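You operate a simulated robot arm through the tools that you are given. There is no shell and no other tool. Be economical: measure what you need, move in short steps, check, and stop when the job is done.

The job below is to be done with a simulated robot arm. You get a single attempt, and the scene is never put back.

JOB
Dock the box from the drawer, set the desk supply to its label's volts and leave it off.
Fine: shut the drawer again.
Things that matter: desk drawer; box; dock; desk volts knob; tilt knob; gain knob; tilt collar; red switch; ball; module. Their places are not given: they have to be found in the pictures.

The check looks at the end state, three seconds after you hand in, the way a careful person would. Anything else that was tipped, shoved, dropped, spilled or broken makes it a failure.

ROBOT AND FRAMES
A 6-joint arm with a two-finger parallel gripper, fixed in place. Base frame: the origin is at the foot of the arm, x ahead of it, y to its left, z up. Units: mm, rad, N and s.
Its first joint turns from -1.152 to 1.152 rad. Payload 2.9 kg.
Tool frame: the origin (TCP) lies between the finger pads and is the grasp point; the fingertips stand 30 mm ahead of it; z points along the fingers, y is the line along which they close. The gripper opens to 110 mm. The fingers are 20 mm wide and 10 mm thick; the gripper's body (48 by 112 mm) begins 55 mm behind the TCP.
Orientation is told as [roll, pitch, yaw] about the base's x, y, z axes, in that order, counted from this pose: with the fingers straight down and closing along the base's y, the tool's x points along the base's -x, its y along +y and its z along -z.

CONTROLS
- The arm moves only by the tool jog_arm. Its arguments are lists of equal length, an entry for each row: "slide": the shift along the tool's x, y, z in mm, a list of three; "turn": the turn, a rotation vector about the tool's x, y, z in rad, a list of three; "grip": the gripper command, from -1 (fully open) to 1 (shut), values between in proportion. In form: {"slide": [[dx, dy, dz], ...], "turn": [[wx, wy, wz], ...], "grip": [grip, ...]}. A call has 1 to 10 rows; each row is the pose to reach, as a shift and turn from the pose commanded when the call began, along the tool's axes at that moment. A row lasts 0.2 s, in which the tool goes at most 50 mm and 0.15 rad; a call with a longer step from one row to the next is refused whole, and so is a gripper value outside its range. A pose out of reach is approached as far as the arm can. The call stops where the force on the tool passes 50 N (or 10 N more than at its start, if that is more) or the arm is blocked; 0.2 s more then pass. Each finger travels about 108 mm/s and halts on what it meets, pressing with about 39 N; the grip force reading is that of the motor and also rises with nothing between the fingers. The clock runs only during rows and for 0.2 s after the last one: add rows that repeat a pose to give the fingers time. It gives the time, the measured TCP pose, the force on the tool (base axes), the opening and the grip force at its end, in the units of the frame above (readings bear some noise).
- Cameras (640 x 400 px; columns grow to the right, rows downward): "scene" is fixed at [63.7, 421.1, 1372.4]; the picture's right is [-0.78, -0.62, 0.00], its down [-0.41, 0.51, -0.76] and it looks along [0.48, -0.59, -0.65] (base axes); focal length 286 px, centre (320, 200). "wrist" rides on the gripper at [72, 17, -103] in the tool frame; the picture's right is [-0.23, 0.97, 0.00], its down [-0.76, -0.18, -0.62] and it looks along [-0.61, -0.14, 0.78] (tool axes); focal length 222 px, centre (320, 200).
- capture(camera): a new picture of that camera. The clock stands still meanwhile.
- pixel_to_xyz(camera, pixels): for up to 12 pixels [column, row] of the newest picture of that camera ("zoom" is the newest enlarged one), the place [x, y, z] in the base frame of the surface seen there, good to about 2 mm, but the place of the scene camera against the robot may be out by one fixed shift of up to 25 mm in any direction. The clock stands still meanwhile.
- zoom(camera, box): a new picture of the part [left, top, right, bottom] of that camera's present view, enlarged. The clock stands still meanwhile.
- hand_in(): hands the job in; it is judged then, once.

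Keep the steps short. Do not move on a guess: measure, check each grasp and each placing, and mend mistakes. In all there are 80 turns and 54 pictures (those below and enlarged ones count). Leave the gripper open and the arm clear of the work at the hand-in unless told otherwise, and finish with a single line.

The tools are called after "Call:" as name(argument=value, ...) on one line, values as JSON. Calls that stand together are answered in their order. jog_arm: Moves the arm, as the interface text tells. Its arguments: {"type":"object","properties":{"slide":{"type":"array","items":{"type":"array","items":{"type":"number"}}},"turn":{"type":"array","items":{"type":"array","items":{"type":"number"}}},"grip":{"type":"array","items":{"type":"number"}}},"required":["slide","turn","grip"]} The other tools are called the same way: capture (camera) takes a picture; pixel_to_xyz (camera, pixels) gives the place of the surface under pixels of a picture; zoom (camera, box) takes an enlarged picture of a part of a camera's view; hand_in () hands the job in.

At the start:

```text
time: 0.0
eef_pos: [517.7, 92.2, 1137.3]
tool_rot: [0.002, 0.0, 0.0]
contact_force: [-0.1, 0.3, -0.7]
width: 109.9
finger_force: 0.0
```

scene: 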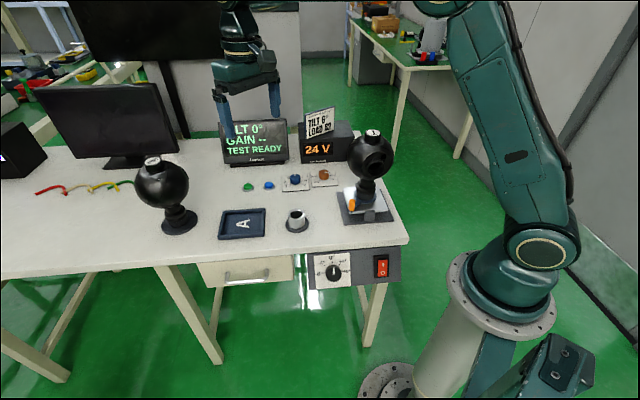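
wrist: 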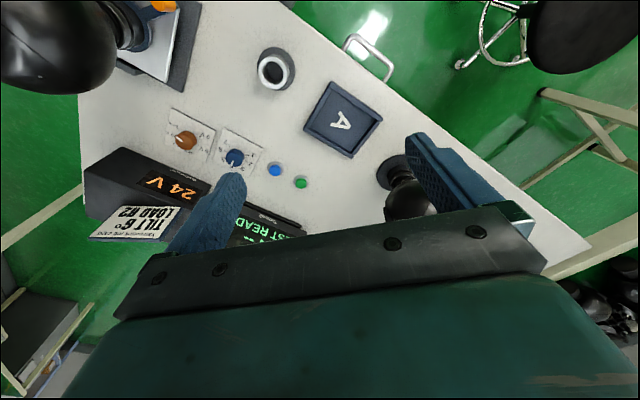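

I see the desk with a drawer, a panel with a knob and a red switch, a tray marked A, and displays. I'll enlarge the important parts first.

Call:
zoom(camera="scene", box=[190, 230, 420, 370])

Call:
zoom(camera="scene", box=[200, 90, 420, 240])

```text
2.78 times, centred on (305, 300) of scene
```

zoom: 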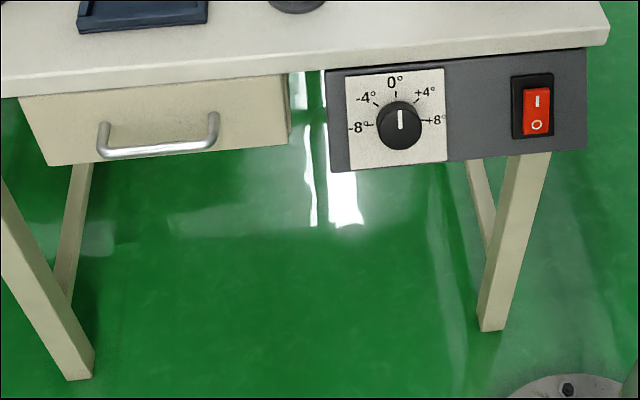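

```text
2.67 times, centred on (310, 165) of scene
```

zoom: 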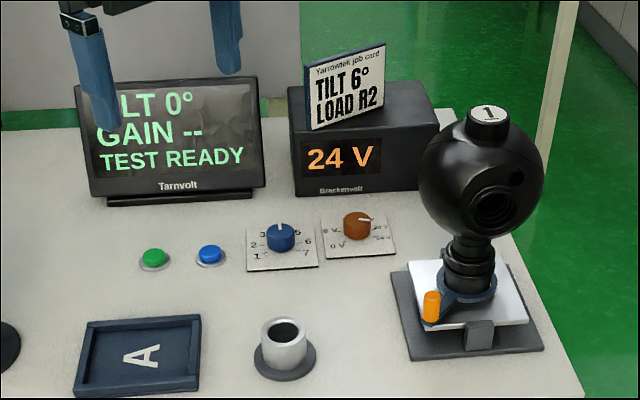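

The brown knob carries V marks (desk volts), the front knob is tilt. I'll enlarge the wrist view and measure the important points from both cameras.

Call:
zoom(camera="wrist", box=[80, 20, 400, 220])

Call:
pixel_to_xyz(camera="wrist", pixels=[[185, 142], [234, 157], [274, 168], [301, 182], [341, 120], [268, 68], [344, 40], [374, 53], [390, 77], [320, 20], [330, 82], [380, 118]])

Call:
pixel_to_xyz(camera="scene", pixels=[[322, 174], [294, 179], [268, 185], [248, 187], [242, 223], [297, 215], [228, 284], [268, 276], [247, 283], [334, 272], [382, 266], [250, 265]])

```text
2.00 times, centred on (240, 120) of wrist
```

zoom: 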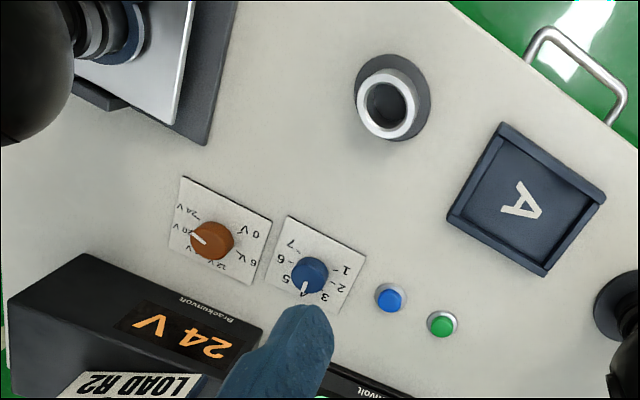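

```text
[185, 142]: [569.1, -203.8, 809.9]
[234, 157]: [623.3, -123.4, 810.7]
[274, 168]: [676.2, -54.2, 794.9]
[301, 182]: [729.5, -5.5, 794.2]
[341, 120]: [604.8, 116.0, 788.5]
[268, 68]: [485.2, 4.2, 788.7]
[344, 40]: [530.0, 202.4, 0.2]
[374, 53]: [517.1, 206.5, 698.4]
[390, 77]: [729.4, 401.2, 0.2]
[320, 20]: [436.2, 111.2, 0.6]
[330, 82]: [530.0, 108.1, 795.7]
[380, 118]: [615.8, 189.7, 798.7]
```

```text
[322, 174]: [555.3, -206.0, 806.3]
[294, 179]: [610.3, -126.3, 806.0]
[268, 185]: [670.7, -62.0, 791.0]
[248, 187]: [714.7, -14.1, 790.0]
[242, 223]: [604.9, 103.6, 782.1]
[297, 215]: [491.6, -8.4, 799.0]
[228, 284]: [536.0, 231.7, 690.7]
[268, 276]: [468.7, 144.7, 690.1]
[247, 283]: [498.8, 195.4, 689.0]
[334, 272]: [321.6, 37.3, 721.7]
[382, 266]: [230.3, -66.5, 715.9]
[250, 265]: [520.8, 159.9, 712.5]
```

Both cameras agree within about 15 mm. Desk front runs along about (0.64, 0.77) and the drawer pulls toward (-0.77, 0.64). I turn the tool to the desk's direction and move high in front of the drawer, over open floor, to look.

Call:
jog_arm(slide=[[11, 21, 25], [22, 42, 50], [33, 63, 75], [44, 84, 100], [55, 105, 125], [66, 126, 150], [77, 147, 175], [88, 168, 200]], turn=[[0, 0, -0.109], [0, 0, -0.218], [0, 0, -0.327], [0, 0, -0.436], [0, 0, -0.545], [0, 0, -0.655], [0, 0, -0.764], [0, 0, -0.873]], grip=[-1, -1, -1, -1, -1, -1, -1, -1])

Call:
capture(camera="wrist")

Call:
capture(camera="scene")

```text
time: 1.8
eef_pos: [429.3, 262.4, 937.1]
tool_rot: [0.001, 0.001, 0.876]
contact_force: [0.5, 0.2, -0.8]
width: 109.8
finger_force: 0.1
```

```text
48 pictures are left
```

wrist: 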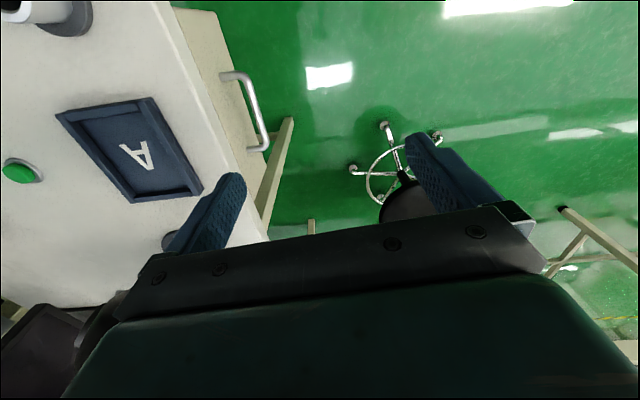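

```text
47 pictures are left
```

scene: 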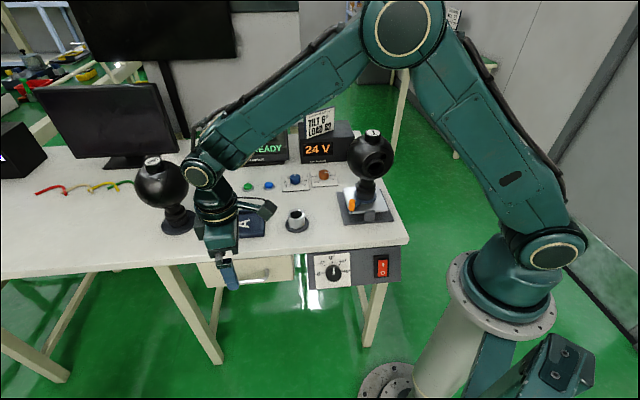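

Clear view of the handle at (250,110) in the wrist picture. I measure the handle, drawer front, desk edge and tray.

Call:
zoom(camera="wrist", box=[150, 0, 310, 200])

Call:
pixel_to_xyz(camera="wrist", pixels=[[225, 76], [244, 76], [250, 96], [258, 116], [264, 135], [251, 149], [225, 100], [235, 120], [215, 60], [222, 120], [205, 80], [205, 20]])

Call:
pixel_to_xyz(camera="wrist", pixels=[[152, 98], [62, 116], [201, 187], [133, 199], [140, 155], [125, 120], [165, 180], [110, 170], [175, 20], [235, 165], [40, 200], [100, 60]])

```text
2.00 times, centred on (230, 100) of wrist
```

zoom: 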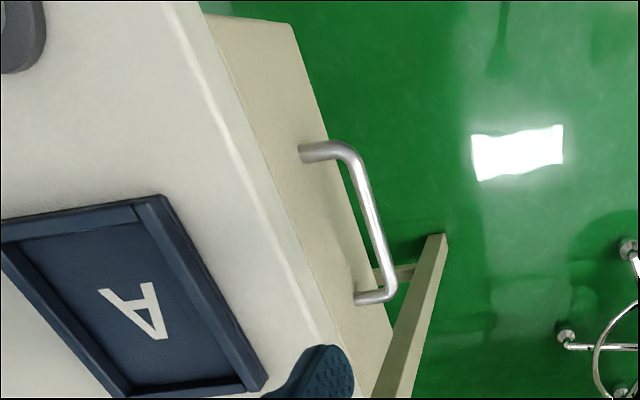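

```text
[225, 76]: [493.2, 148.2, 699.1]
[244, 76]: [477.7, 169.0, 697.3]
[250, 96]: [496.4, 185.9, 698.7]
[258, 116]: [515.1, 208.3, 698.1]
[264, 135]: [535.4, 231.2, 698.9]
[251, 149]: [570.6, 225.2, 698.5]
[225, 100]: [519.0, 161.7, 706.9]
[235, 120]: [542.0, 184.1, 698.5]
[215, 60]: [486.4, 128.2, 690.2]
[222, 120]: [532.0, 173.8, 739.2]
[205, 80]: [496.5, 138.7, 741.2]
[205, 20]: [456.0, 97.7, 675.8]
```

```text
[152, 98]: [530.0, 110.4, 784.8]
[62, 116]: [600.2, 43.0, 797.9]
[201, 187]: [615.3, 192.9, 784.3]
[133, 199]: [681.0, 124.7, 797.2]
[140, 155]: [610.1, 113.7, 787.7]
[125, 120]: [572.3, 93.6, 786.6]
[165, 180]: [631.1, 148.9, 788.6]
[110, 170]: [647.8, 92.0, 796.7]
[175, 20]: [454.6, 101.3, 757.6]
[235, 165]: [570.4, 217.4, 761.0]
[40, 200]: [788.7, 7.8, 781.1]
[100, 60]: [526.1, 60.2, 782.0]
```

Handle bar runs (478,169)–(535,231), z≈693; drawer pull direction n≈(-0.731, 0.682), it stands 36 mm off the drawer front. I tilt the tool 70° so that it points at the handle, staying high, and half close the fingers.

Call:
jog_arm(slide=[[0, 0, 0], [0, 0, 0], [0, 0, 0], [0, 0, 0], [0, 0, 0], [0, 0, 0], [0, 0, 0], [0, 0, 0], [0, 0, 0]], turn=[[0.136, 0.004, 0.005], [0.271, 0.008, 0.011], [0.407, 0.011, 0.016], [0.542, 0.015, 0.022], [0.678, 0.019, 0.027], [0.813, 0.023, 0.033], [0.949, 0.026, 0.038], [1.084, 0.03, 0.044], [1.22, 0.034, 0.049]], grip=[0, 0, 0, 0, 0, 0, 0, 0, 0])

```text
time: 3.8
eef_pos: [430.0, 260.4, 937.6]
tool_rot: [-1.221, 0.001, 0.818]
contact_force: [1.2, 0.6, 0.4]
width: 55.3
finger_force: 0.1
```

Reached. Now I lower to 90 mm short of the handle.

Call:
jog_arm(slide=[[-1.4, 39.3, 15.5], [-2.8, 78.6, 31], [-4.2, 118, 46.6], [-5.6, 157, 62.2], [-7, 196.3, 77.7], [-7, 196.3, 77.7]], turn=[[0, 0, 0], [0, 0, 0], [0, 0, 0], [0, 0, 0], [0, 0, 0], [0, 0, 0]], grip=[0, 0, 0, 0, 0, 0])

Call:
capture(camera="wrist")

Call:
capture(camera="scene")

```text
time: 5.2
eef_pos: [438.8, 260.3, 725.4]
tool_rot: [-1.219, 0.0, 0.817]
contact_force: [-0.1, -0.5, 0.5]
width: 54.9
finger_force: 0.1
```

```text
45 pictures are left
```

wrist: 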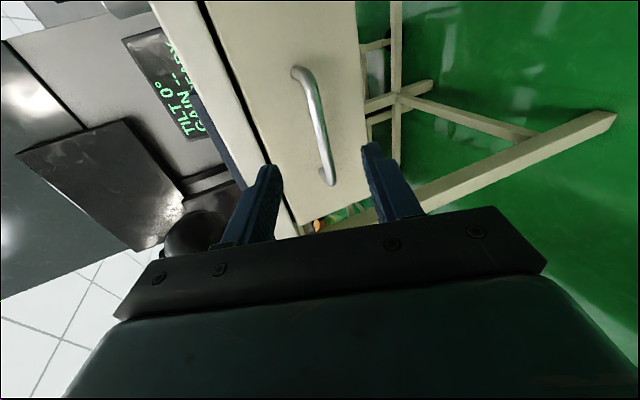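

```text
44 pictures are left
```

scene: 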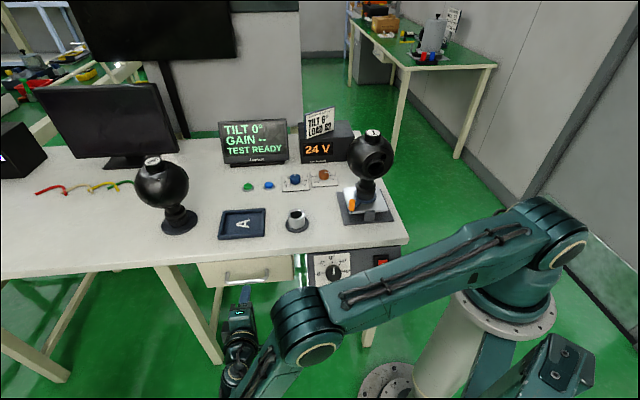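

The handle lies between the fingers in the wrist picture. I measure the bar to confirm.

Call:
pixel_to_xyz(camera="wrist", pixels=[[309, 92], [317, 120], [324, 150], [327, 175], [290, 110], [345, 110]])

```text
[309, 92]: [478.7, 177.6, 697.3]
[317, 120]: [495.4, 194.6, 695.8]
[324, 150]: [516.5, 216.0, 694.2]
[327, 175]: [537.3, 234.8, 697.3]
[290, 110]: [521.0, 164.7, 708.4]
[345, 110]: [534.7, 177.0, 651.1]
```

Bar axis matches the tool line. I advance 88 mm, then close on the bar.

Call:
jog_arm(slide=[[0, 0, 30], [0, 0, 60], [0, 0, 88], [0, 0, 88], [0, 0, 88], [0, 0, 88], [0, 0, 88]], turn=[[0, 0, 0], [0, 0, 0], [0, 0, 0], [0, 0, 0], [0, 0, 0], [0, 0, 0], [0, 0, 0]], grip=[0, 0, 0, 0, 1, 1, 1])

```text
time: 6.8
eef_pos: [500.9, 203.8, 695.7]
tool_rot: [-1.223, -0.001, 0.816]
contact_force: [-0.8, -1.6, 11.1]
width: 11.5
finger_force: 44.6
```

Bar gripped (11.5 mm). I pull the drawer straight out 150 mm.

Call:
jog_arm(slide=[[0, 6.8, -18.8], [0, 13.7, -37.6], [0, 20.5, -56.4], [0, 27.4, -75.2], [0, 34.2, -94], [0, 41, -112.8], [0, 47.9, -131.6], [0, 51.3, -141]], turn=[[0, 0, 0], [0, 0, 0], [0, 0, 0], [0, 0, 0], [0, 0, 0], [0, 0, 0], [0, 0, 0], [0, 0, 0]], grip=[1, 1, 1, 1, 1, 1, 1, 1])

Call:
capture(camera="scene")

```text
time: 8.6
eef_pos: [412.4, 290.6, 695.1]
tool_rot: [-1.225, 0.003, 0.817]
contact_force: [-0.3, 0.5, 7.3]
width: 11.8
finger_force: 45.1
out of reach, approached as far as the arm can: row 7, 8
```

```text
43 pictures are left
```

scene: 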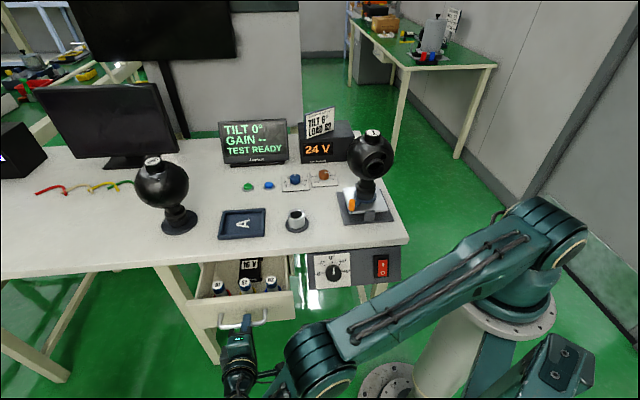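

The drawer is open about 124 mm and its contents are visible. I look closer.

Call:
zoom(camera="scene", box=[190, 240, 310, 340])

Call:
pixel_to_xyz(camera="scene", pixels=[[250, 269], [243, 262], [260, 262], [250, 278], [218, 287], [244, 283], [272, 281], [248, 300], [225, 272], [275, 270]])

```text
4.00 times, centred on (250, 290) of scene
```

zoom: 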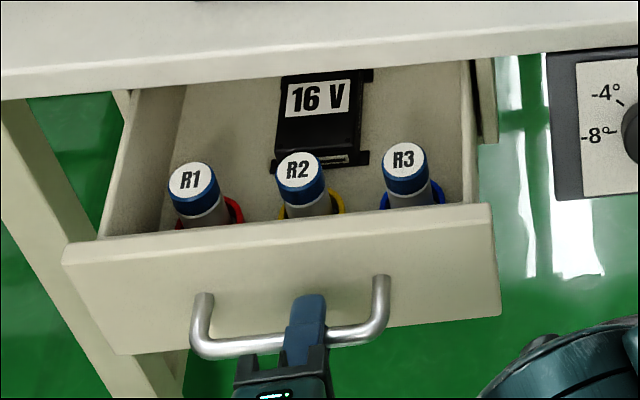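

```text
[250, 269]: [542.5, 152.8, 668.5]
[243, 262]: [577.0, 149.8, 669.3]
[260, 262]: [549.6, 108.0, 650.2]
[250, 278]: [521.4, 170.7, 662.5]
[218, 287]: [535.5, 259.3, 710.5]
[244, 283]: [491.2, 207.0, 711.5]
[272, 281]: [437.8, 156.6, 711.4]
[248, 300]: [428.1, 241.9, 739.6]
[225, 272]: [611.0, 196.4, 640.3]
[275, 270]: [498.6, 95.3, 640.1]
```

The box bears "16 V"; it is still partly under the desktop, so the drawer must come out further. I loosen slightly (about 20 mm) and swing the tool about the bar to a steeper pose for more reach.

Call:
jog_arm(slide=[[0, 0, 0], [0, 0, 0], [0, -1.0, 0.1], [0, -1.9, 0.2], [0, -2.8, 0.5], [0, -3.7, 0.9], [0, -4.5, 1.4], [0, -5.3, 2.0], [0, -6.0, 2.7]], turn=[[0, 0, 0], [0, 0, 0], [-0.121, 0, 0], [-0.243, 0, 0], [-0.364, 0, 0], [-0.486, 0, 0], [-0.607, 0, 0], [-0.729, 0, 0], [-0.85, 0, 0]], grip=[0.64, 0.64, 0.64, 0.64, 0.64, 0.64, 0.64, 0.64, 0.64])

```text
time: 10.6
eef_pos: [416.5, 289.4, 702.1]
tool_rot: [-0.37, 0.0, 0.818]
contact_force: [0.0, 0.4, -0.8]
width: 19.8
finger_force: 0.1
```

Swung freely. I close again and pull 75 mm further.

Call:
jog_arm(slide=[[0, 0, 0], [0, 0, 0], [0, 14, -5.4], [0, 28, -10.9], [0, 42, -16.3], [0, 56, -21.7], [0, 70, -27.2]], turn=[[0, 0, 0], [0, 0, 0], [0, 0, 0], [0, 0, 0], [0, 0, 0], [0, 0, 0], [0, 0, 0]], grip=[1, 1, 1, 1, 1, 1, 1])

Call:
zoom(camera="scene", box=[160, 220, 320, 340])

```text
time: 12.2
eef_pos: [362.4, 342.8, 702.2]
tool_rot: [-0.368, -0.008, 0.821]
contact_force: [17.4, 18.6, -17.4]
width: 11.6
finger_force: 44.8
```

```text
3.33 times, centred on (240, 280) of scene
```

zoom: 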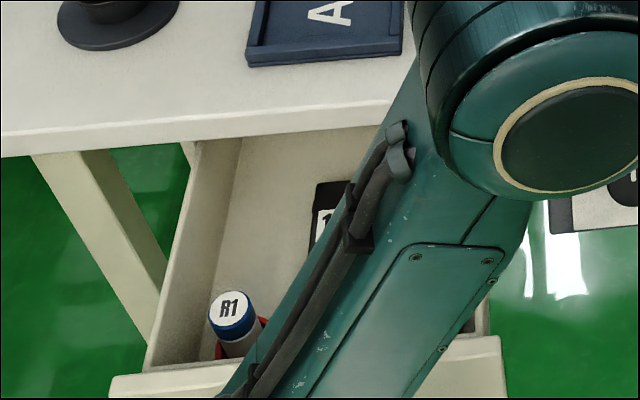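

Drawer is now about 200 mm open, with a small sideways load. I open the fingers a little to release, then back off along the tool axis.

Call:
jog_arm(slide=[[0, 0, 0], [0, 0, 0], [0, 0, -25], [0, 0, -60], [0, 0, -100], [0, 0, -140], [0, 0, -180], [0, 0, -220]], turn=[[0, 0, 0], [0, 0, 0], [0, 0, 0], [0, 0, 0], [0, 0, 0], [0, 0, 0], [0, 0, 0], [0, 0, 0]], grip=[0.53, 0.53, 0.53, 0.53, 0.5, 0.5, 0.5, 0.5])

Call:
capture(camera="scene")

Call:
capture(camera="wrist")

```text
time: 14.0
eef_pos: [305.2, 393.8, 908.7]
tool_rot: [-0.367, 0.002, 0.818]
contact_force: [-0.3, -0.6, -0.9]
width: 27.5
finger_force: 0.0
```

```text
40 pictures are left
```

scene: 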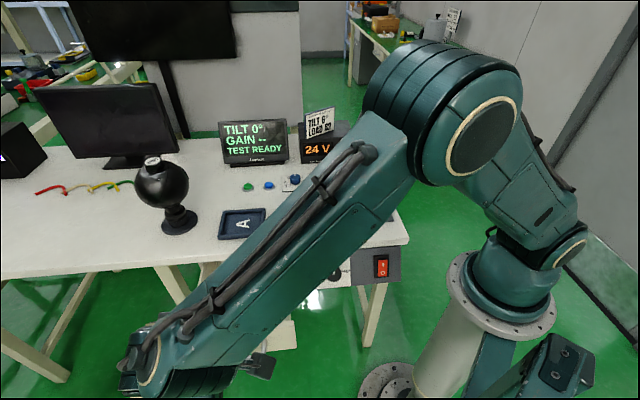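

```text
39 pictures are left
```

wrist: 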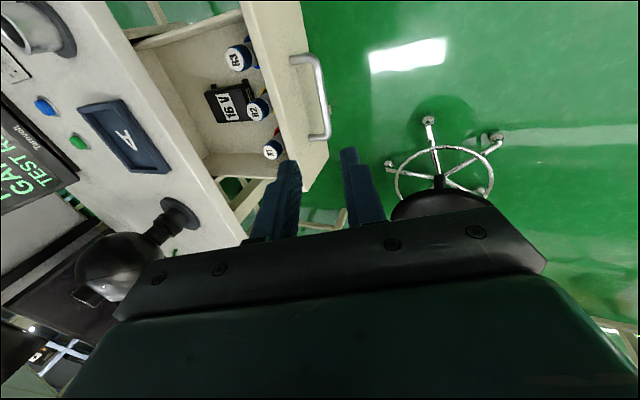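

Everything stands. I enlarge the drawer in the wrist view and measure the box and the cylinders around it.

Call:
zoom(camera="wrist", box=[140, 20, 340, 180])

Call:
pixel_to_xyz(camera="wrist", pixels=[[205, 92], [246, 81], [255, 120], [216, 122], [230, 105], [237, 60], [256, 111], [272, 150], [245, 45], [282, 60], [300, 140], [150, 55]])

```text
2.50 times, centred on (240, 100) of wrist
```

zoom: 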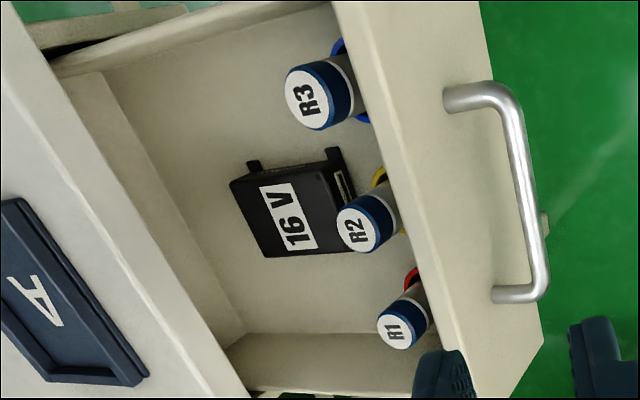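

```text
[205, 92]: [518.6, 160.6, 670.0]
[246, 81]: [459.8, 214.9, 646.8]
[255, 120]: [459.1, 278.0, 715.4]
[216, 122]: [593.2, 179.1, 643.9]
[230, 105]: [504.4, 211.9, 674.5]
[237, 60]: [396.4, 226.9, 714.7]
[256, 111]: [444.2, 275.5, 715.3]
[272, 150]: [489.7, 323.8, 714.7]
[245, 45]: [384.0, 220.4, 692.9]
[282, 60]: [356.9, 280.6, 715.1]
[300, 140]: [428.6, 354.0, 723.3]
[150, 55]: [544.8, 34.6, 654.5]
```

Call:
pixel_to_xyz(camera="zoom", pixels=[[236, 184], [326, 168], [344, 205], [268, 253], [320, 250], [290, 215], [253, 164], [333, 153], [235, 186], [295, 160], [150, 160], [362, 228]])

```text
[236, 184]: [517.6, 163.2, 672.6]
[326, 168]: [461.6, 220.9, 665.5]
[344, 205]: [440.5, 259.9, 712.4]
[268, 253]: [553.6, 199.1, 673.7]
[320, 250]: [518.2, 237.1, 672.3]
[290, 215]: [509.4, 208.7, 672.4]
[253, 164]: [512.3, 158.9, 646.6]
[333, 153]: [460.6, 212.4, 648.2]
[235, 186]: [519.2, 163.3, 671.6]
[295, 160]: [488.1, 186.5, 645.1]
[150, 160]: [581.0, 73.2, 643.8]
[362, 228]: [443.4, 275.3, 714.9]
```

The box is about 51 (along u) × 77 × 30 mm, top z≈673, floor z≈643, centre ≈(509, 209). I straighten the tool and move above the drawer, high.

Call:
jog_arm(slide=[[-1.5, -37, 14], [-3, -74, 29], [-4.5, -111, 43], [-6, -148, 58], [-7.5, -185, 72]], turn=[[-0.073, 0, 0], [-0.147, 0, 0], [-0.22, 0, 0], [-0.294, 0, 0], [-0.367, 0, 0]], grip=[-0.45, -0.45, -0.45, -0.45, -0.45])

Call:
jog_arm(slide=[[0, 0, 0], [0, 0, 0], [0, 0, 0], [0, 0, 0], [0, 0, 0], [0, 0, 0], [0, 0, 0], [0, 0, 0], [0, 0, 0], [0, 0, 0]], turn=[[0, 0, 0.145], [0, 0, 0.29], [0, 0, 0.435], [0, 0, 0.58], [0, 0, 0.725], [0, 0, 0.87], [0, 0, 1.015], [0, 0, 1.16], [0, 0, 1.305], [0, 0, 1.45]], grip=[-0.45, -0.45, -0.45, -0.45, -0.45, -0.45, -0.45, -0.45, -0.45, -0.45])

Call:
capture(camera="wrist")

```text
time: 15.2
eef_pos: [453.6, 265.9, 907.6]
tool_rot: [-0.002, -0.002, 0.82]
contact_force: [0.9, 0.3, 0.0]
width: 79.5
finger_force: 0.0
```

```text
time: 17.4
eef_pos: [453.5, 264.4, 906.6]
tool_rot: [0.0, -0.004, -0.636]
contact_force: [-0.2, -0.3, 0.2]
width: 79.7
finger_force: 0.1
```

```text
37 pictures are left
```

wrist: 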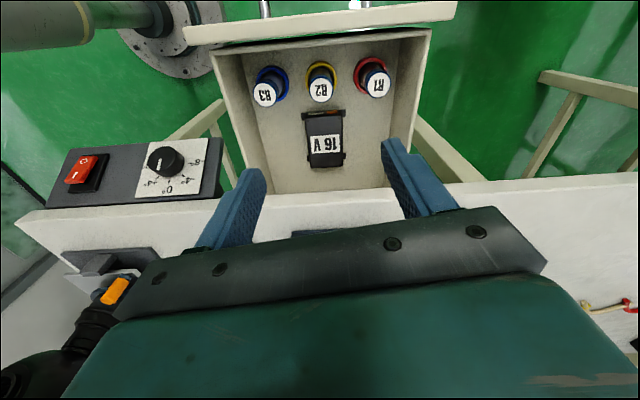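

Good view into the drawer. I measure the box's corners here.

Call:
zoom(camera="wrist", box=[270, 50, 390, 190])

Call:
pixel_to_xyz(camera="wrist", pixels=[[306, 121], [342, 119], [309, 152], [343, 150], [324, 145], [304, 118], [344, 114], [325, 160], [290, 140], [365, 140], [322, 90], [376, 85]])

```text
2.86 times, centred on (330, 120) of wrist
```

zoom: 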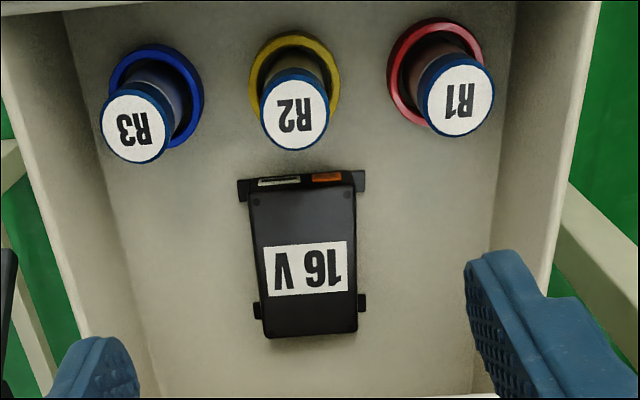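

```text
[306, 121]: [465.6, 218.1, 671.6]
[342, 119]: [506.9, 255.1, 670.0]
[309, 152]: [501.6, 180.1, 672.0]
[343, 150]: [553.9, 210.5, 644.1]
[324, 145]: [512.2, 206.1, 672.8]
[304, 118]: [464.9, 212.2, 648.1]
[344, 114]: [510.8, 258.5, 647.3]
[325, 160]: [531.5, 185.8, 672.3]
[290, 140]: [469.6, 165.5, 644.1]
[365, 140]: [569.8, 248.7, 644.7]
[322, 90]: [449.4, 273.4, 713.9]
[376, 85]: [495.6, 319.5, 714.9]
```

Box centre ≈(510, 209), axis yaw ≈ -0.78. I move above it (slightly toward the front), fingers to either long side, and stop at TCP z≈745 to check.

Call:
jog_arm(slide=[[-37, -5.2, 0], [-74.1, -10.3, 0], [-74.1, -10.3, 40], [-74.1, -10.3, 80], [-74.1, -10.3, 120], [-74.1, -10.3, 161], [-74.1, -10.3, 161]], turn=[[0, 0, 0.07], [0, 0, 0.144], [0, 0, 0.144], [0, 0, 0.144], [0, 0, 0.144], [0, 0, 0.144], [0, 0, 0.144]], grip=[-0.45, -0.45, -0.45, -0.45, -0.45, -0.45, -0.45])

Call:
capture(camera="wrist")

Call:
capture(camera="scene")

```text
time: 19.0
eef_pos: [506.8, 213.5, 745.2]
tool_rot: [0.002, -0.005, -0.777]
contact_force: [-1.1, 0.0, 0.4]
width: 79.9
finger_force: 0.0
```

```text
35 pictures are left
```

wrist: 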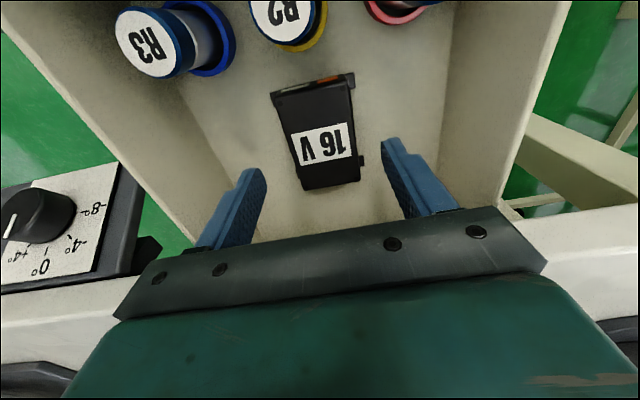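

```text
34 pictures are left
```

scene: 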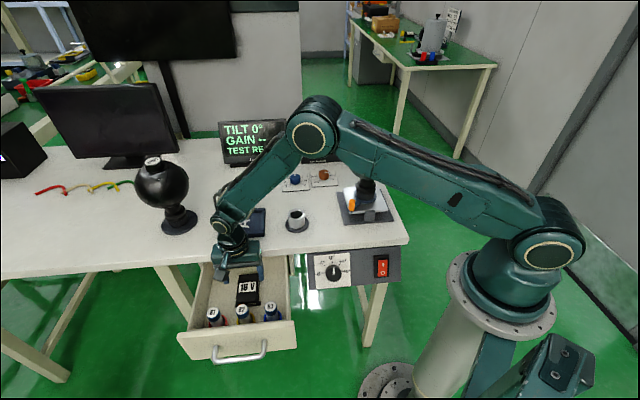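

I re-measure the box from close up before descending.

Call:
pixel_to_xyz(camera="wrist", pixels=[[274, 95], [350, 85], [304, 186], [358, 178], [320, 140], [300, 170], [345, 110], [280, 105], [352, 100], [361, 160], [230, 150], [420, 150]])

```text
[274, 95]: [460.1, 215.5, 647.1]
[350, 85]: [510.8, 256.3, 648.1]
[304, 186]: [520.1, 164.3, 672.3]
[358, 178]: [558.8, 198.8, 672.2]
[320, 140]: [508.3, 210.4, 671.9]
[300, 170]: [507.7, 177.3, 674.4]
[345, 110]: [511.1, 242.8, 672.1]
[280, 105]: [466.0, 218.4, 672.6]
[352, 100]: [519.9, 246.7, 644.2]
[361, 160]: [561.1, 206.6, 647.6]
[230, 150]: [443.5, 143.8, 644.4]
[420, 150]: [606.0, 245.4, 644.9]
```

Centred across the box within 1 mm. I descend 67 mm and close gently.

Call:
jog_arm(slide=[[-3, 0, 25], [-3, 0, 50], [-3, 0, 67], [-3, 0, 67], [-3, 0, 67], [-3, 0, 67], [-3, 0, 67]], turn=[[0, 0, 0], [0, 0, 0.01], [0, 0, 0.01], [0, 0, 0.01], [0, 0, 0.01], [0, 0, 0.01], [0, 0, 0.01]], grip=[-0.45, -0.45, -0.45, 1, 1, 1, 1])

```text
time: 19.5
eef_pos: [511.4, 213.0, 720.3]
tool_rot: [0.004, -0.009, -0.785]
contact_force: [-0.5, 0.5, 8.4]
width: 79.7
finger_force: 0.1
stopped in row 2: the force on the tool passed its limit (the readings are from after the stop); the commanded pose is now the measured one
```

Stopped on contact at z≈720. I look at what touched.

Call:
zoom(camera="scene", box=[170, 180, 310, 310])

Call:
capture(camera="wrist")

```text
3.08 times, centred on (240, 245) of scene
```

zoom: 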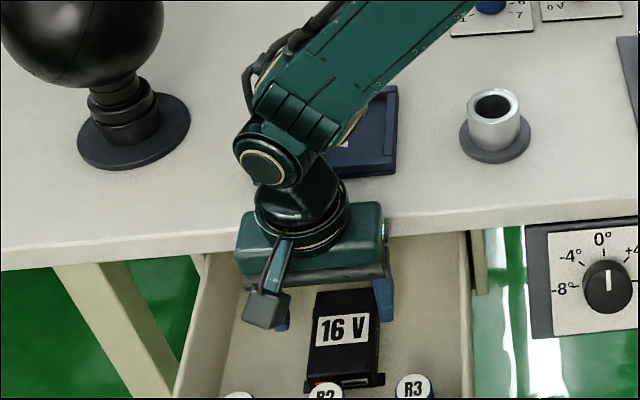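

```text
32 pictures are left
```

wrist: 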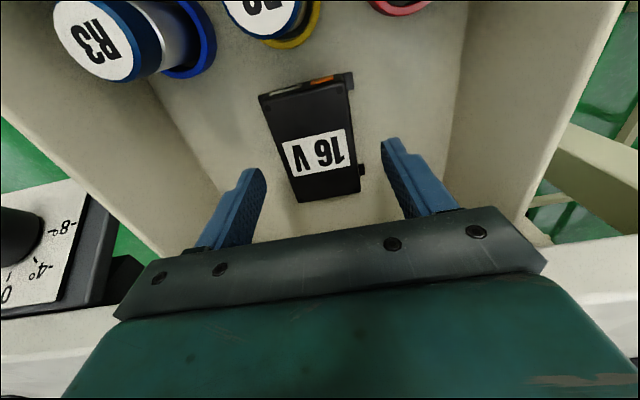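

The wrist flange met the desk edge. I raise, tilt the tool 0.25 rad with its top away from the desk, and come down again beside the box.

Call:
jog_arm(slide=[[5, -1, -15], [5, -2.4, -25], [5, -2.4, -25], [5, -2.4, -5], [5, -2.4, 15], [5, -2.4, 30], [5, -2.4, 42], [5, -2.4, 42]], turn=[[0, 0, 0], [0, -0.12, 0], [0, -0.25, 0], [0, -0.25, 0], [0, -0.25, 0], [0, -0.25, 0], [0, -0.25, 0], [0, -0.25, 0]], grip=[-0.45, -0.45, -0.45, -0.45, -0.45, -0.45, -0.45, -0.45])

Call:
capture(camera="wrist")

```text
time: 21.3
eef_pos: [505.6, 213.4, 678.1]
tool_rot: [0.001, -0.256, -0.786]
contact_force: [-0.5, 0.3, 0.1]
width: 80.0
finger_force: 0.1
```

```text
31 pictures are left
```

wrist: 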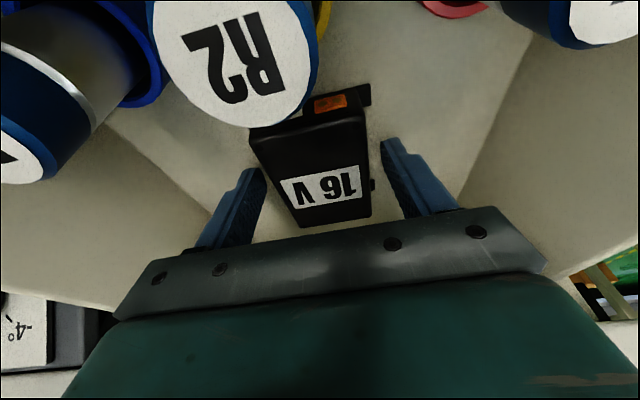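

Down freely, the box lies between the fingers. I close.

Call:
jog_arm(slide=[[0, 0, 0], [0, 0, 0], [0, 0, 0], [0, 0, 0]], turn=[[0, 0, 0], [0, 0, 0], [0, 0, 0], [0, 0, 0]], grip=[0.5, 0.5, 0.5, 0.5])

```text
time: 22.3
eef_pos: [506.5, 214.3, 678.6]
tool_rot: [0.0, -0.257, -0.786]
contact_force: [-0.2, -0.7, -0.9]
width: 57.3
finger_force: 39.0
```

Held at 57 mm. I lift it with a 20 mm move away from the desk edge (its back is slightly under the overhang).

Call:
jog_arm(slide=[[2.4, 0, -11], [4.8, 0, -21.9], [8.3, 0, -48.5], [-1.6, 0, -87.3], [-11.5, 0, -126], [-16.5, 0, -166]], turn=[[0, 0, 0], [0, 0, 0], [0, 0, 0], [0, 0, 0], [0, 0, 0], [0, 0, 0]], grip=[0.5, 0.5, 0.5, 0.5, 0.5, 0.5])

Call:
capture(camera="wrist")

Call:
capture(camera="scene")

```text
time: 23.7
eef_pos: [485.8, 230.0, 842.0]
tool_rot: [0.0, -0.257, -0.786]
contact_force: [-0.3, 0.4, -1.6]
width: 57.7
finger_force: 38.4
```

```text
30 pictures are left
```

wrist: 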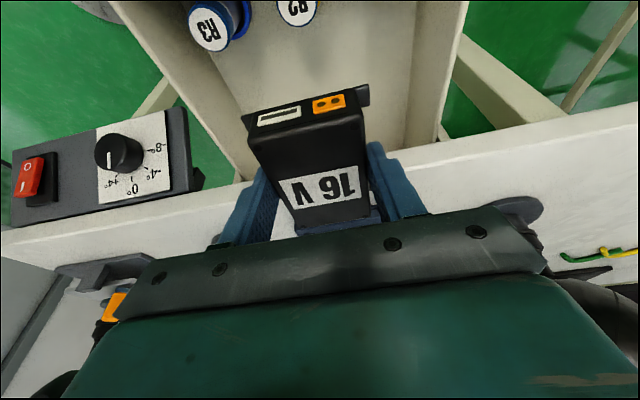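

```text
29 pictures are left
```

scene: 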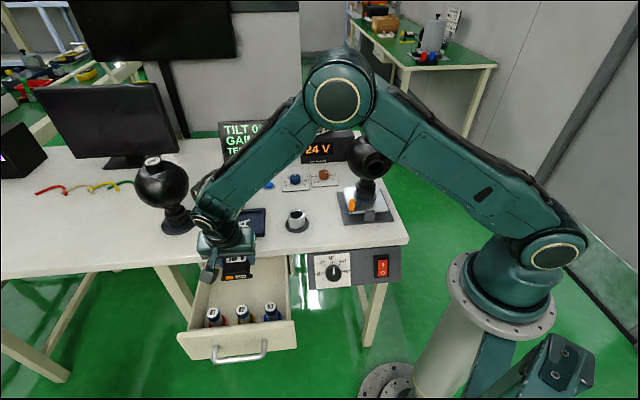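

The box is level and carries two sockets on its front. I carry it up and aside, turning it so its label will match the way the "A" on the tray reads, and clear the camera's view of the tray.

Call:
jog_arm(slide=[[-14.4, -12, -7.6], [-28.8, -24, -15.2], [-43.2, -36, -22.8], [-57.6, -48, -30.4], [-72, -60, -38], [-86.4, -72, -45.6], [-101, -84, -53], [-115, -96, -60.8], [-130, -108, -68], [-144.2, -120.2, -75.8]], turn=[[0.037, 0, 0.14], [0.074, 0, 0.28], [0.111, 0, 0.42], [0.148, 0, 0.56], [0.184, 0, 0.7], [0.221, 0, 0.84], [0.258, 0, 0.98], [0.295, 0, 1.12], [0.332, 0, 1.26], [0.369, 0, 1.402]], grip=[0.5, 0.5, 0.5, 0.5, 0.5, 0.5, 0.5, 0.5, 0.5, 0.5])

Call:
capture(camera="scene")

Call:
capture(camera="wrist")

```text
time: 25.9
eef_pos: [489.0, 62.3, 951.4]
tool_rot: [0.0, -0.257, -2.238]
contact_force: [-0.1, -1.2, -1.9]
width: 57.5
finger_force: 39.0
```

```text
28 pictures are left
```

scene: 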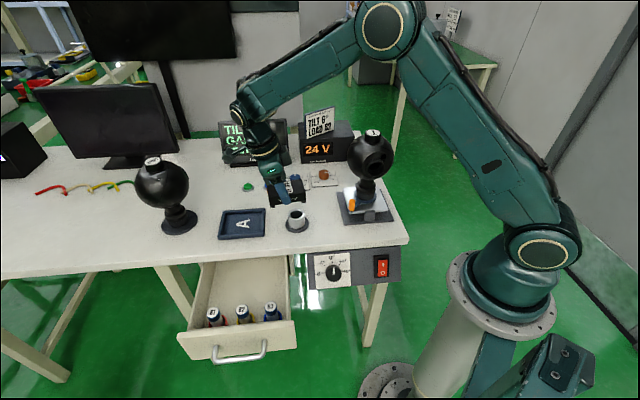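

```text
27 pictures are left
```

wrist: 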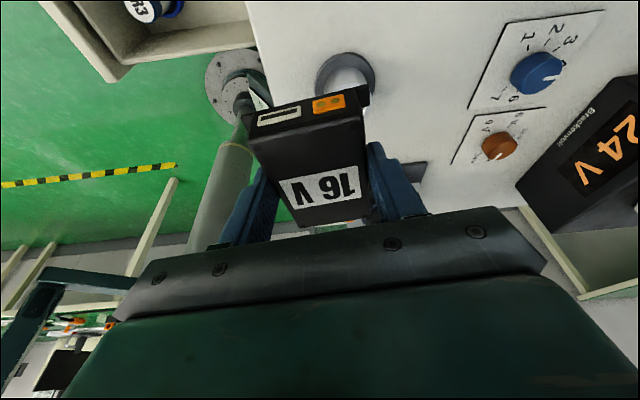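

The tray is clear in the scene picture. I enlarge it and measure its inner floor and rims.

Call:
zoom(camera="scene", box=[202, 195, 282, 245])

Call:
zoom(camera="scene", box=[320, 120, 420, 240])

```text
8.00 times, centred on (242, 220) of scene
```

zoom: 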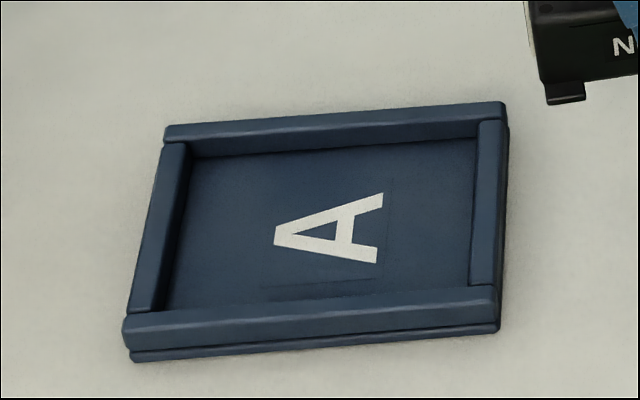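

```text
3.33 times, centred on (370, 180) of scene
```

zoom: 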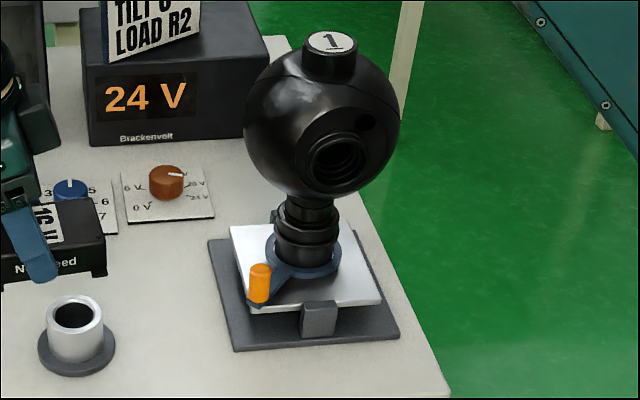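

Call:
pixel_to_xyz(camera="scene", pixels=[[242, 223], [226, 215], [260, 213], [225, 233], [260, 230], [222, 211], [265, 208], [218, 236], [263, 232], [285, 220]])

Call:
zoom(camera="scene", box=[0, 110, 150, 210])

Call:
zoom(camera="wrist", box=[440, 0, 640, 180])

```text
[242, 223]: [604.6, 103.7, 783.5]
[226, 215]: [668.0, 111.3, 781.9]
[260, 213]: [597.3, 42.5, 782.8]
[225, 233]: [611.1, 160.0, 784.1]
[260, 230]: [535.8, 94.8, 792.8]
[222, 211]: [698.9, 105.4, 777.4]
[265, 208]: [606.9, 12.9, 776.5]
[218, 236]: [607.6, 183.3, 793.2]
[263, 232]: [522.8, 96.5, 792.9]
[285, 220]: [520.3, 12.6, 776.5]
```

```text
4.00 times, centred on (75, 160) of scene
```

zoom: 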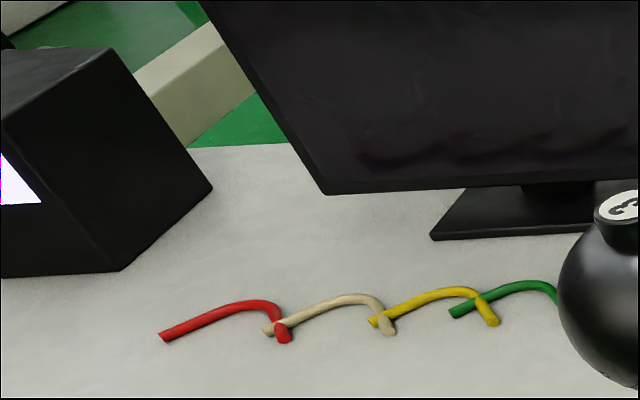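

```text
2.22 times, centred on (540, 90) of wrist
```

zoom: 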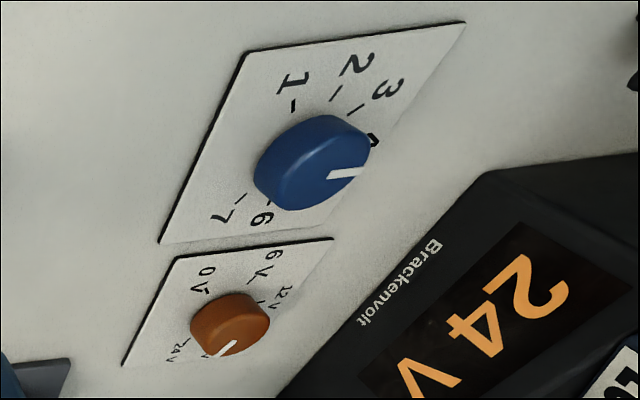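

The "A" reads with its top toward +u, so the box's label top should face +u: yaw +0.78. The tray floor is about 102 × 78 mm, box 77 × 57 fits with its long side along u. I turn the box back the other way, staying high.

Call:
jog_arm(slide=[[0, 0, 0], [0, 0, 0], [0, 0, 0], [0, 0, 0], [0, 0, 0], [0, 0, 0], [0, 0, 0], [0, 0, 0], [0, 0, 0], [0, 0, 0]], turn=[[-0.037, 0, -0.141], [-0.074, 0, -0.282], [-0.111, 0, -0.423], [-0.148, 0, -0.564], [-0.185, 0, -0.705], [-0.222, 0, -0.846], [-0.259, 0, -0.987], [-0.296, 0, -1.128], [-0.333, 0, -1.269], [-0.371, 0, -1.41]], grip=[0.5, 0.5, 0.5, 0.5, 0.5, 0.5, 0.5, 0.5, 0.5, 0.5])

Call:
jog_arm(slide=[[0, 0, 0], [0, 0, 0], [0, 0, 0], [0, 0, 0], [0, 0, 0], [0, 0, 0], [0, 0, 0], [0, 0, 0], [0, 0, 0], [0, 0, 0]], turn=[[-0.037, 0, -0.141], [-0.074, 0, -0.282], [-0.111, 0, -0.423], [-0.148, 0, -0.564], [-0.185, 0, -0.705], [-0.222, 0, -0.846], [-0.259, 0, -0.987], [-0.296, 0, -1.128], [-0.333, 0, -1.269], [-0.371, 0, -1.41]], grip=[0.5, 0.5, 0.5, 0.5, 0.5, 0.5, 0.5, 0.5, 0.5, 0.5])

```text
time: 28.1
eef_pos: [488.0, 61.0, 952.6]
tool_rot: [0.0, -0.257, -0.775]
contact_force: [-0.8, 0.5, -0.9]
width: 57.4
finger_force: 39.0
```

```text
time: 30.3
eef_pos: [487.7, 63.3, 950.8]
tool_rot: [0.0, -0.257, 0.683]
contact_force: [-0.1, -0.4, -2.3]
width: 57.6
finger_force: 39.2
```

Now I finish the turn and go above the tray at z≈870.

Call:
jog_arm(slide=[[-19, -6.5, 21.7], [-38, -13, 43.4], [-57, -19.5, 65], [-76, -26, 86.8], [-94.4, -32.5, 108.5], [-94.4, -32.5, 108.5]], turn=[[-0.005, 0, -0.019], [-0.01, 0, -0.038], [-0.015, 0, -0.056], [-0.02, 0, -0.075], [-0.0246, 0, -0.0938], [-0.0246, 0, -0.0938]], grip=[0.5, 0.5, 0.5, 0.5, 0.5, 0.5])

Call:
capture(camera="wrist")

Call:
zoom(camera="scene", box=[190, 140, 310, 250])

```text
time: 31.7
eef_pos: [601.7, 112.3, 870.3]
tool_rot: [0.0, -0.259, 0.777]
contact_force: [-0.8, 0.2, -1.5]
width: 57.8
finger_force: 38.5
```

```text
22 pictures are left
```

wrist: 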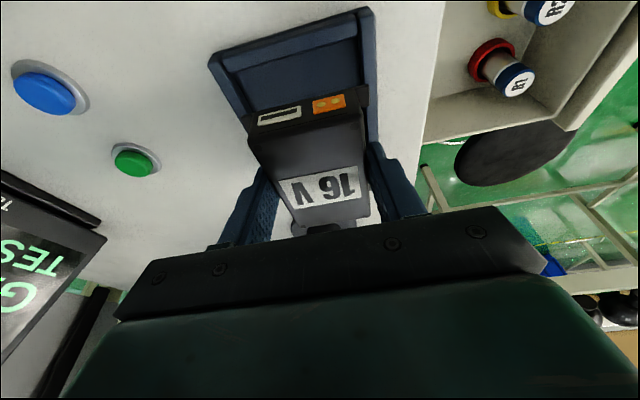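

```text
3.64 times, centred on (250, 195) of scene
```

zoom: 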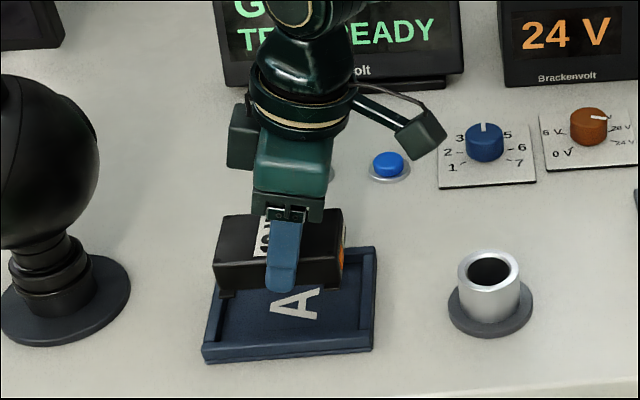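

Box hangs over the tray. I measure tray rim and box edges from the wrist camera.

Call:
pixel_to_xyz(camera="wrist", pixels=[[210, 58], [368, 10], [225, 70], [358, 34], [296, 60], [376, 100], [230, 85], [360, 60], [251, 145], [364, 117], [245, 120], [368, 90]])

```text
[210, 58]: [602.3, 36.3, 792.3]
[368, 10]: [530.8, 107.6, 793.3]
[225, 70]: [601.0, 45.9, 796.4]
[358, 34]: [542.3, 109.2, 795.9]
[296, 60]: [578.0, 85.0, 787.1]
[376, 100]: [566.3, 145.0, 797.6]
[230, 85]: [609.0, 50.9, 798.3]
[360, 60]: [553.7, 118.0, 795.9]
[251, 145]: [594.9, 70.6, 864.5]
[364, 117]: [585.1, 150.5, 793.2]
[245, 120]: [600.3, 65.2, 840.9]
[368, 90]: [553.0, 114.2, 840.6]
```

Box and tray centres agree within about 2 mm. The gap between box and rim is only about a finger's thickness, so I lower to 4 mm over the floor, open slightly, rise, then open wider.

Call:
jog_arm(slide=[[4, -2, 14], [8, -2, 28], [10.9, -2, 41.1], [10.9, -2, 41.1], [10.9, -2, 41.1]], turn=[[0, 0, 0], [0, 0, 0], [0, 0, 0], [0, 0, 0], [0, 0, 0]], grip=[0.5, 0.5, 0.5, 0.5, 0.5])

Call:
zoom(camera="scene", box=[200, 170, 290, 250])

Call:
capture(camera="wrist")

```text
time: 32.9
eef_pos: [600.9, 109.2, 827.7]
tool_rot: [-0.001, -0.259, 0.775]
contact_force: [0.3, -0.2, -1.8]
width: 57.3
finger_force: 38.8
```

```text
5.00 times, centred on (245, 210) of scene
```

zoom: 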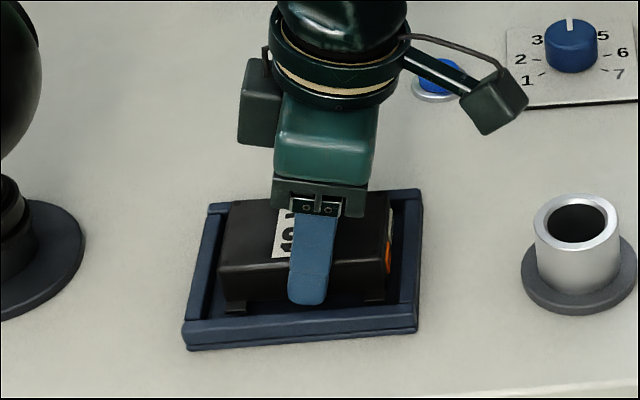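

```text
19 pictures are left
```

wrist: 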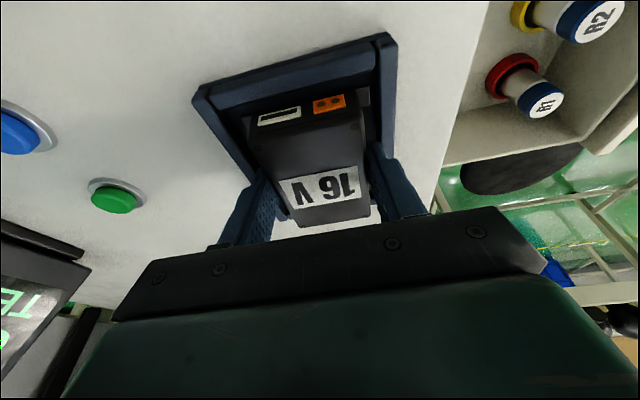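

Inside the tray with room on each side. I lower 2 mm more, open slightly, then rise and open wider.

Call:
jog_arm(slide=[[0.5, 0, 2], [0.5, 0, 2], [0.5, 0, 2], [0.5, 0, 2], [-1.5, 0, -6], [-4, 0, -15], [-13, 0, -48], [-22, 0, -86]], turn=[[0, 0, 0], [0, 0, 0], [0, 0, 0], [0, 0, 0], [0, 0, 0], [0, 0, 0], [0, 0, 0], [0, 0, 0]], grip=[0.5, -0.1, -0.12, -0.12, -0.12, -0.3, -0.5, -0.5])

Call:
zoom(camera="scene", box=[190, 160, 310, 250])

```text
time: 34.7
eef_pos: [597.8, 110.7, 917.8]
tool_rot: [0.0, -0.257, 0.777]
contact_force: [-0.4, 0.0, -0.3]
width: 82.7
finger_force: 0.1
```

```text
4.44 times, centred on (250, 205) of scene
```

zoom: 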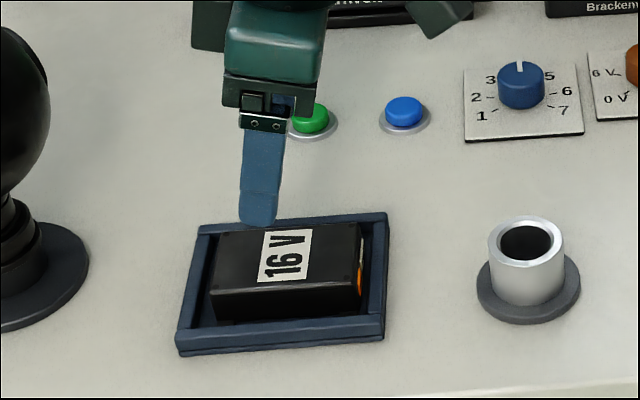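

Box sits flat in the tray. Next the volts knob. I straighten and rise, and measure the obstacles near the knob (supply, card, ball).

Call:
jog_arm(slide=[[-8, 0, -29], [-15, 0, -58], [-20, 0, -77]], turn=[[0, 0.085, 0], [0, 0.17, 0], [0, 0.257, 0]], grip=[-0.3, 0, 0.2])

Call:
pixel_to_xyz(camera="scene", pixels=[[307, 121], [331, 110], [320, 125], [303, 158], [330, 155], [345, 125], [372, 133], [372, 155], [325, 175], [323, 171], [350, 155], [391, 155]])

```text
time: 35.5
eef_pos: [599.3, 109.7, 998.1]
tool_rot: [0.002, 0.0, 0.777]
contact_force: [-0.4, 0.0, -0.6]
width: 44.1
finger_force: 0.1
```

```text
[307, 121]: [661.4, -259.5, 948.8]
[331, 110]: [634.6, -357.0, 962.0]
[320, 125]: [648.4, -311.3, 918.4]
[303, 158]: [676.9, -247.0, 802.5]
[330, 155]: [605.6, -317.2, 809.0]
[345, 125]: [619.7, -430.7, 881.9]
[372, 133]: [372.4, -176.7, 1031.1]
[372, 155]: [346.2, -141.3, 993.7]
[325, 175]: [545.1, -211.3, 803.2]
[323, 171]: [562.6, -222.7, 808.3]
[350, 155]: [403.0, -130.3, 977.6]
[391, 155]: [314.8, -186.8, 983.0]
```

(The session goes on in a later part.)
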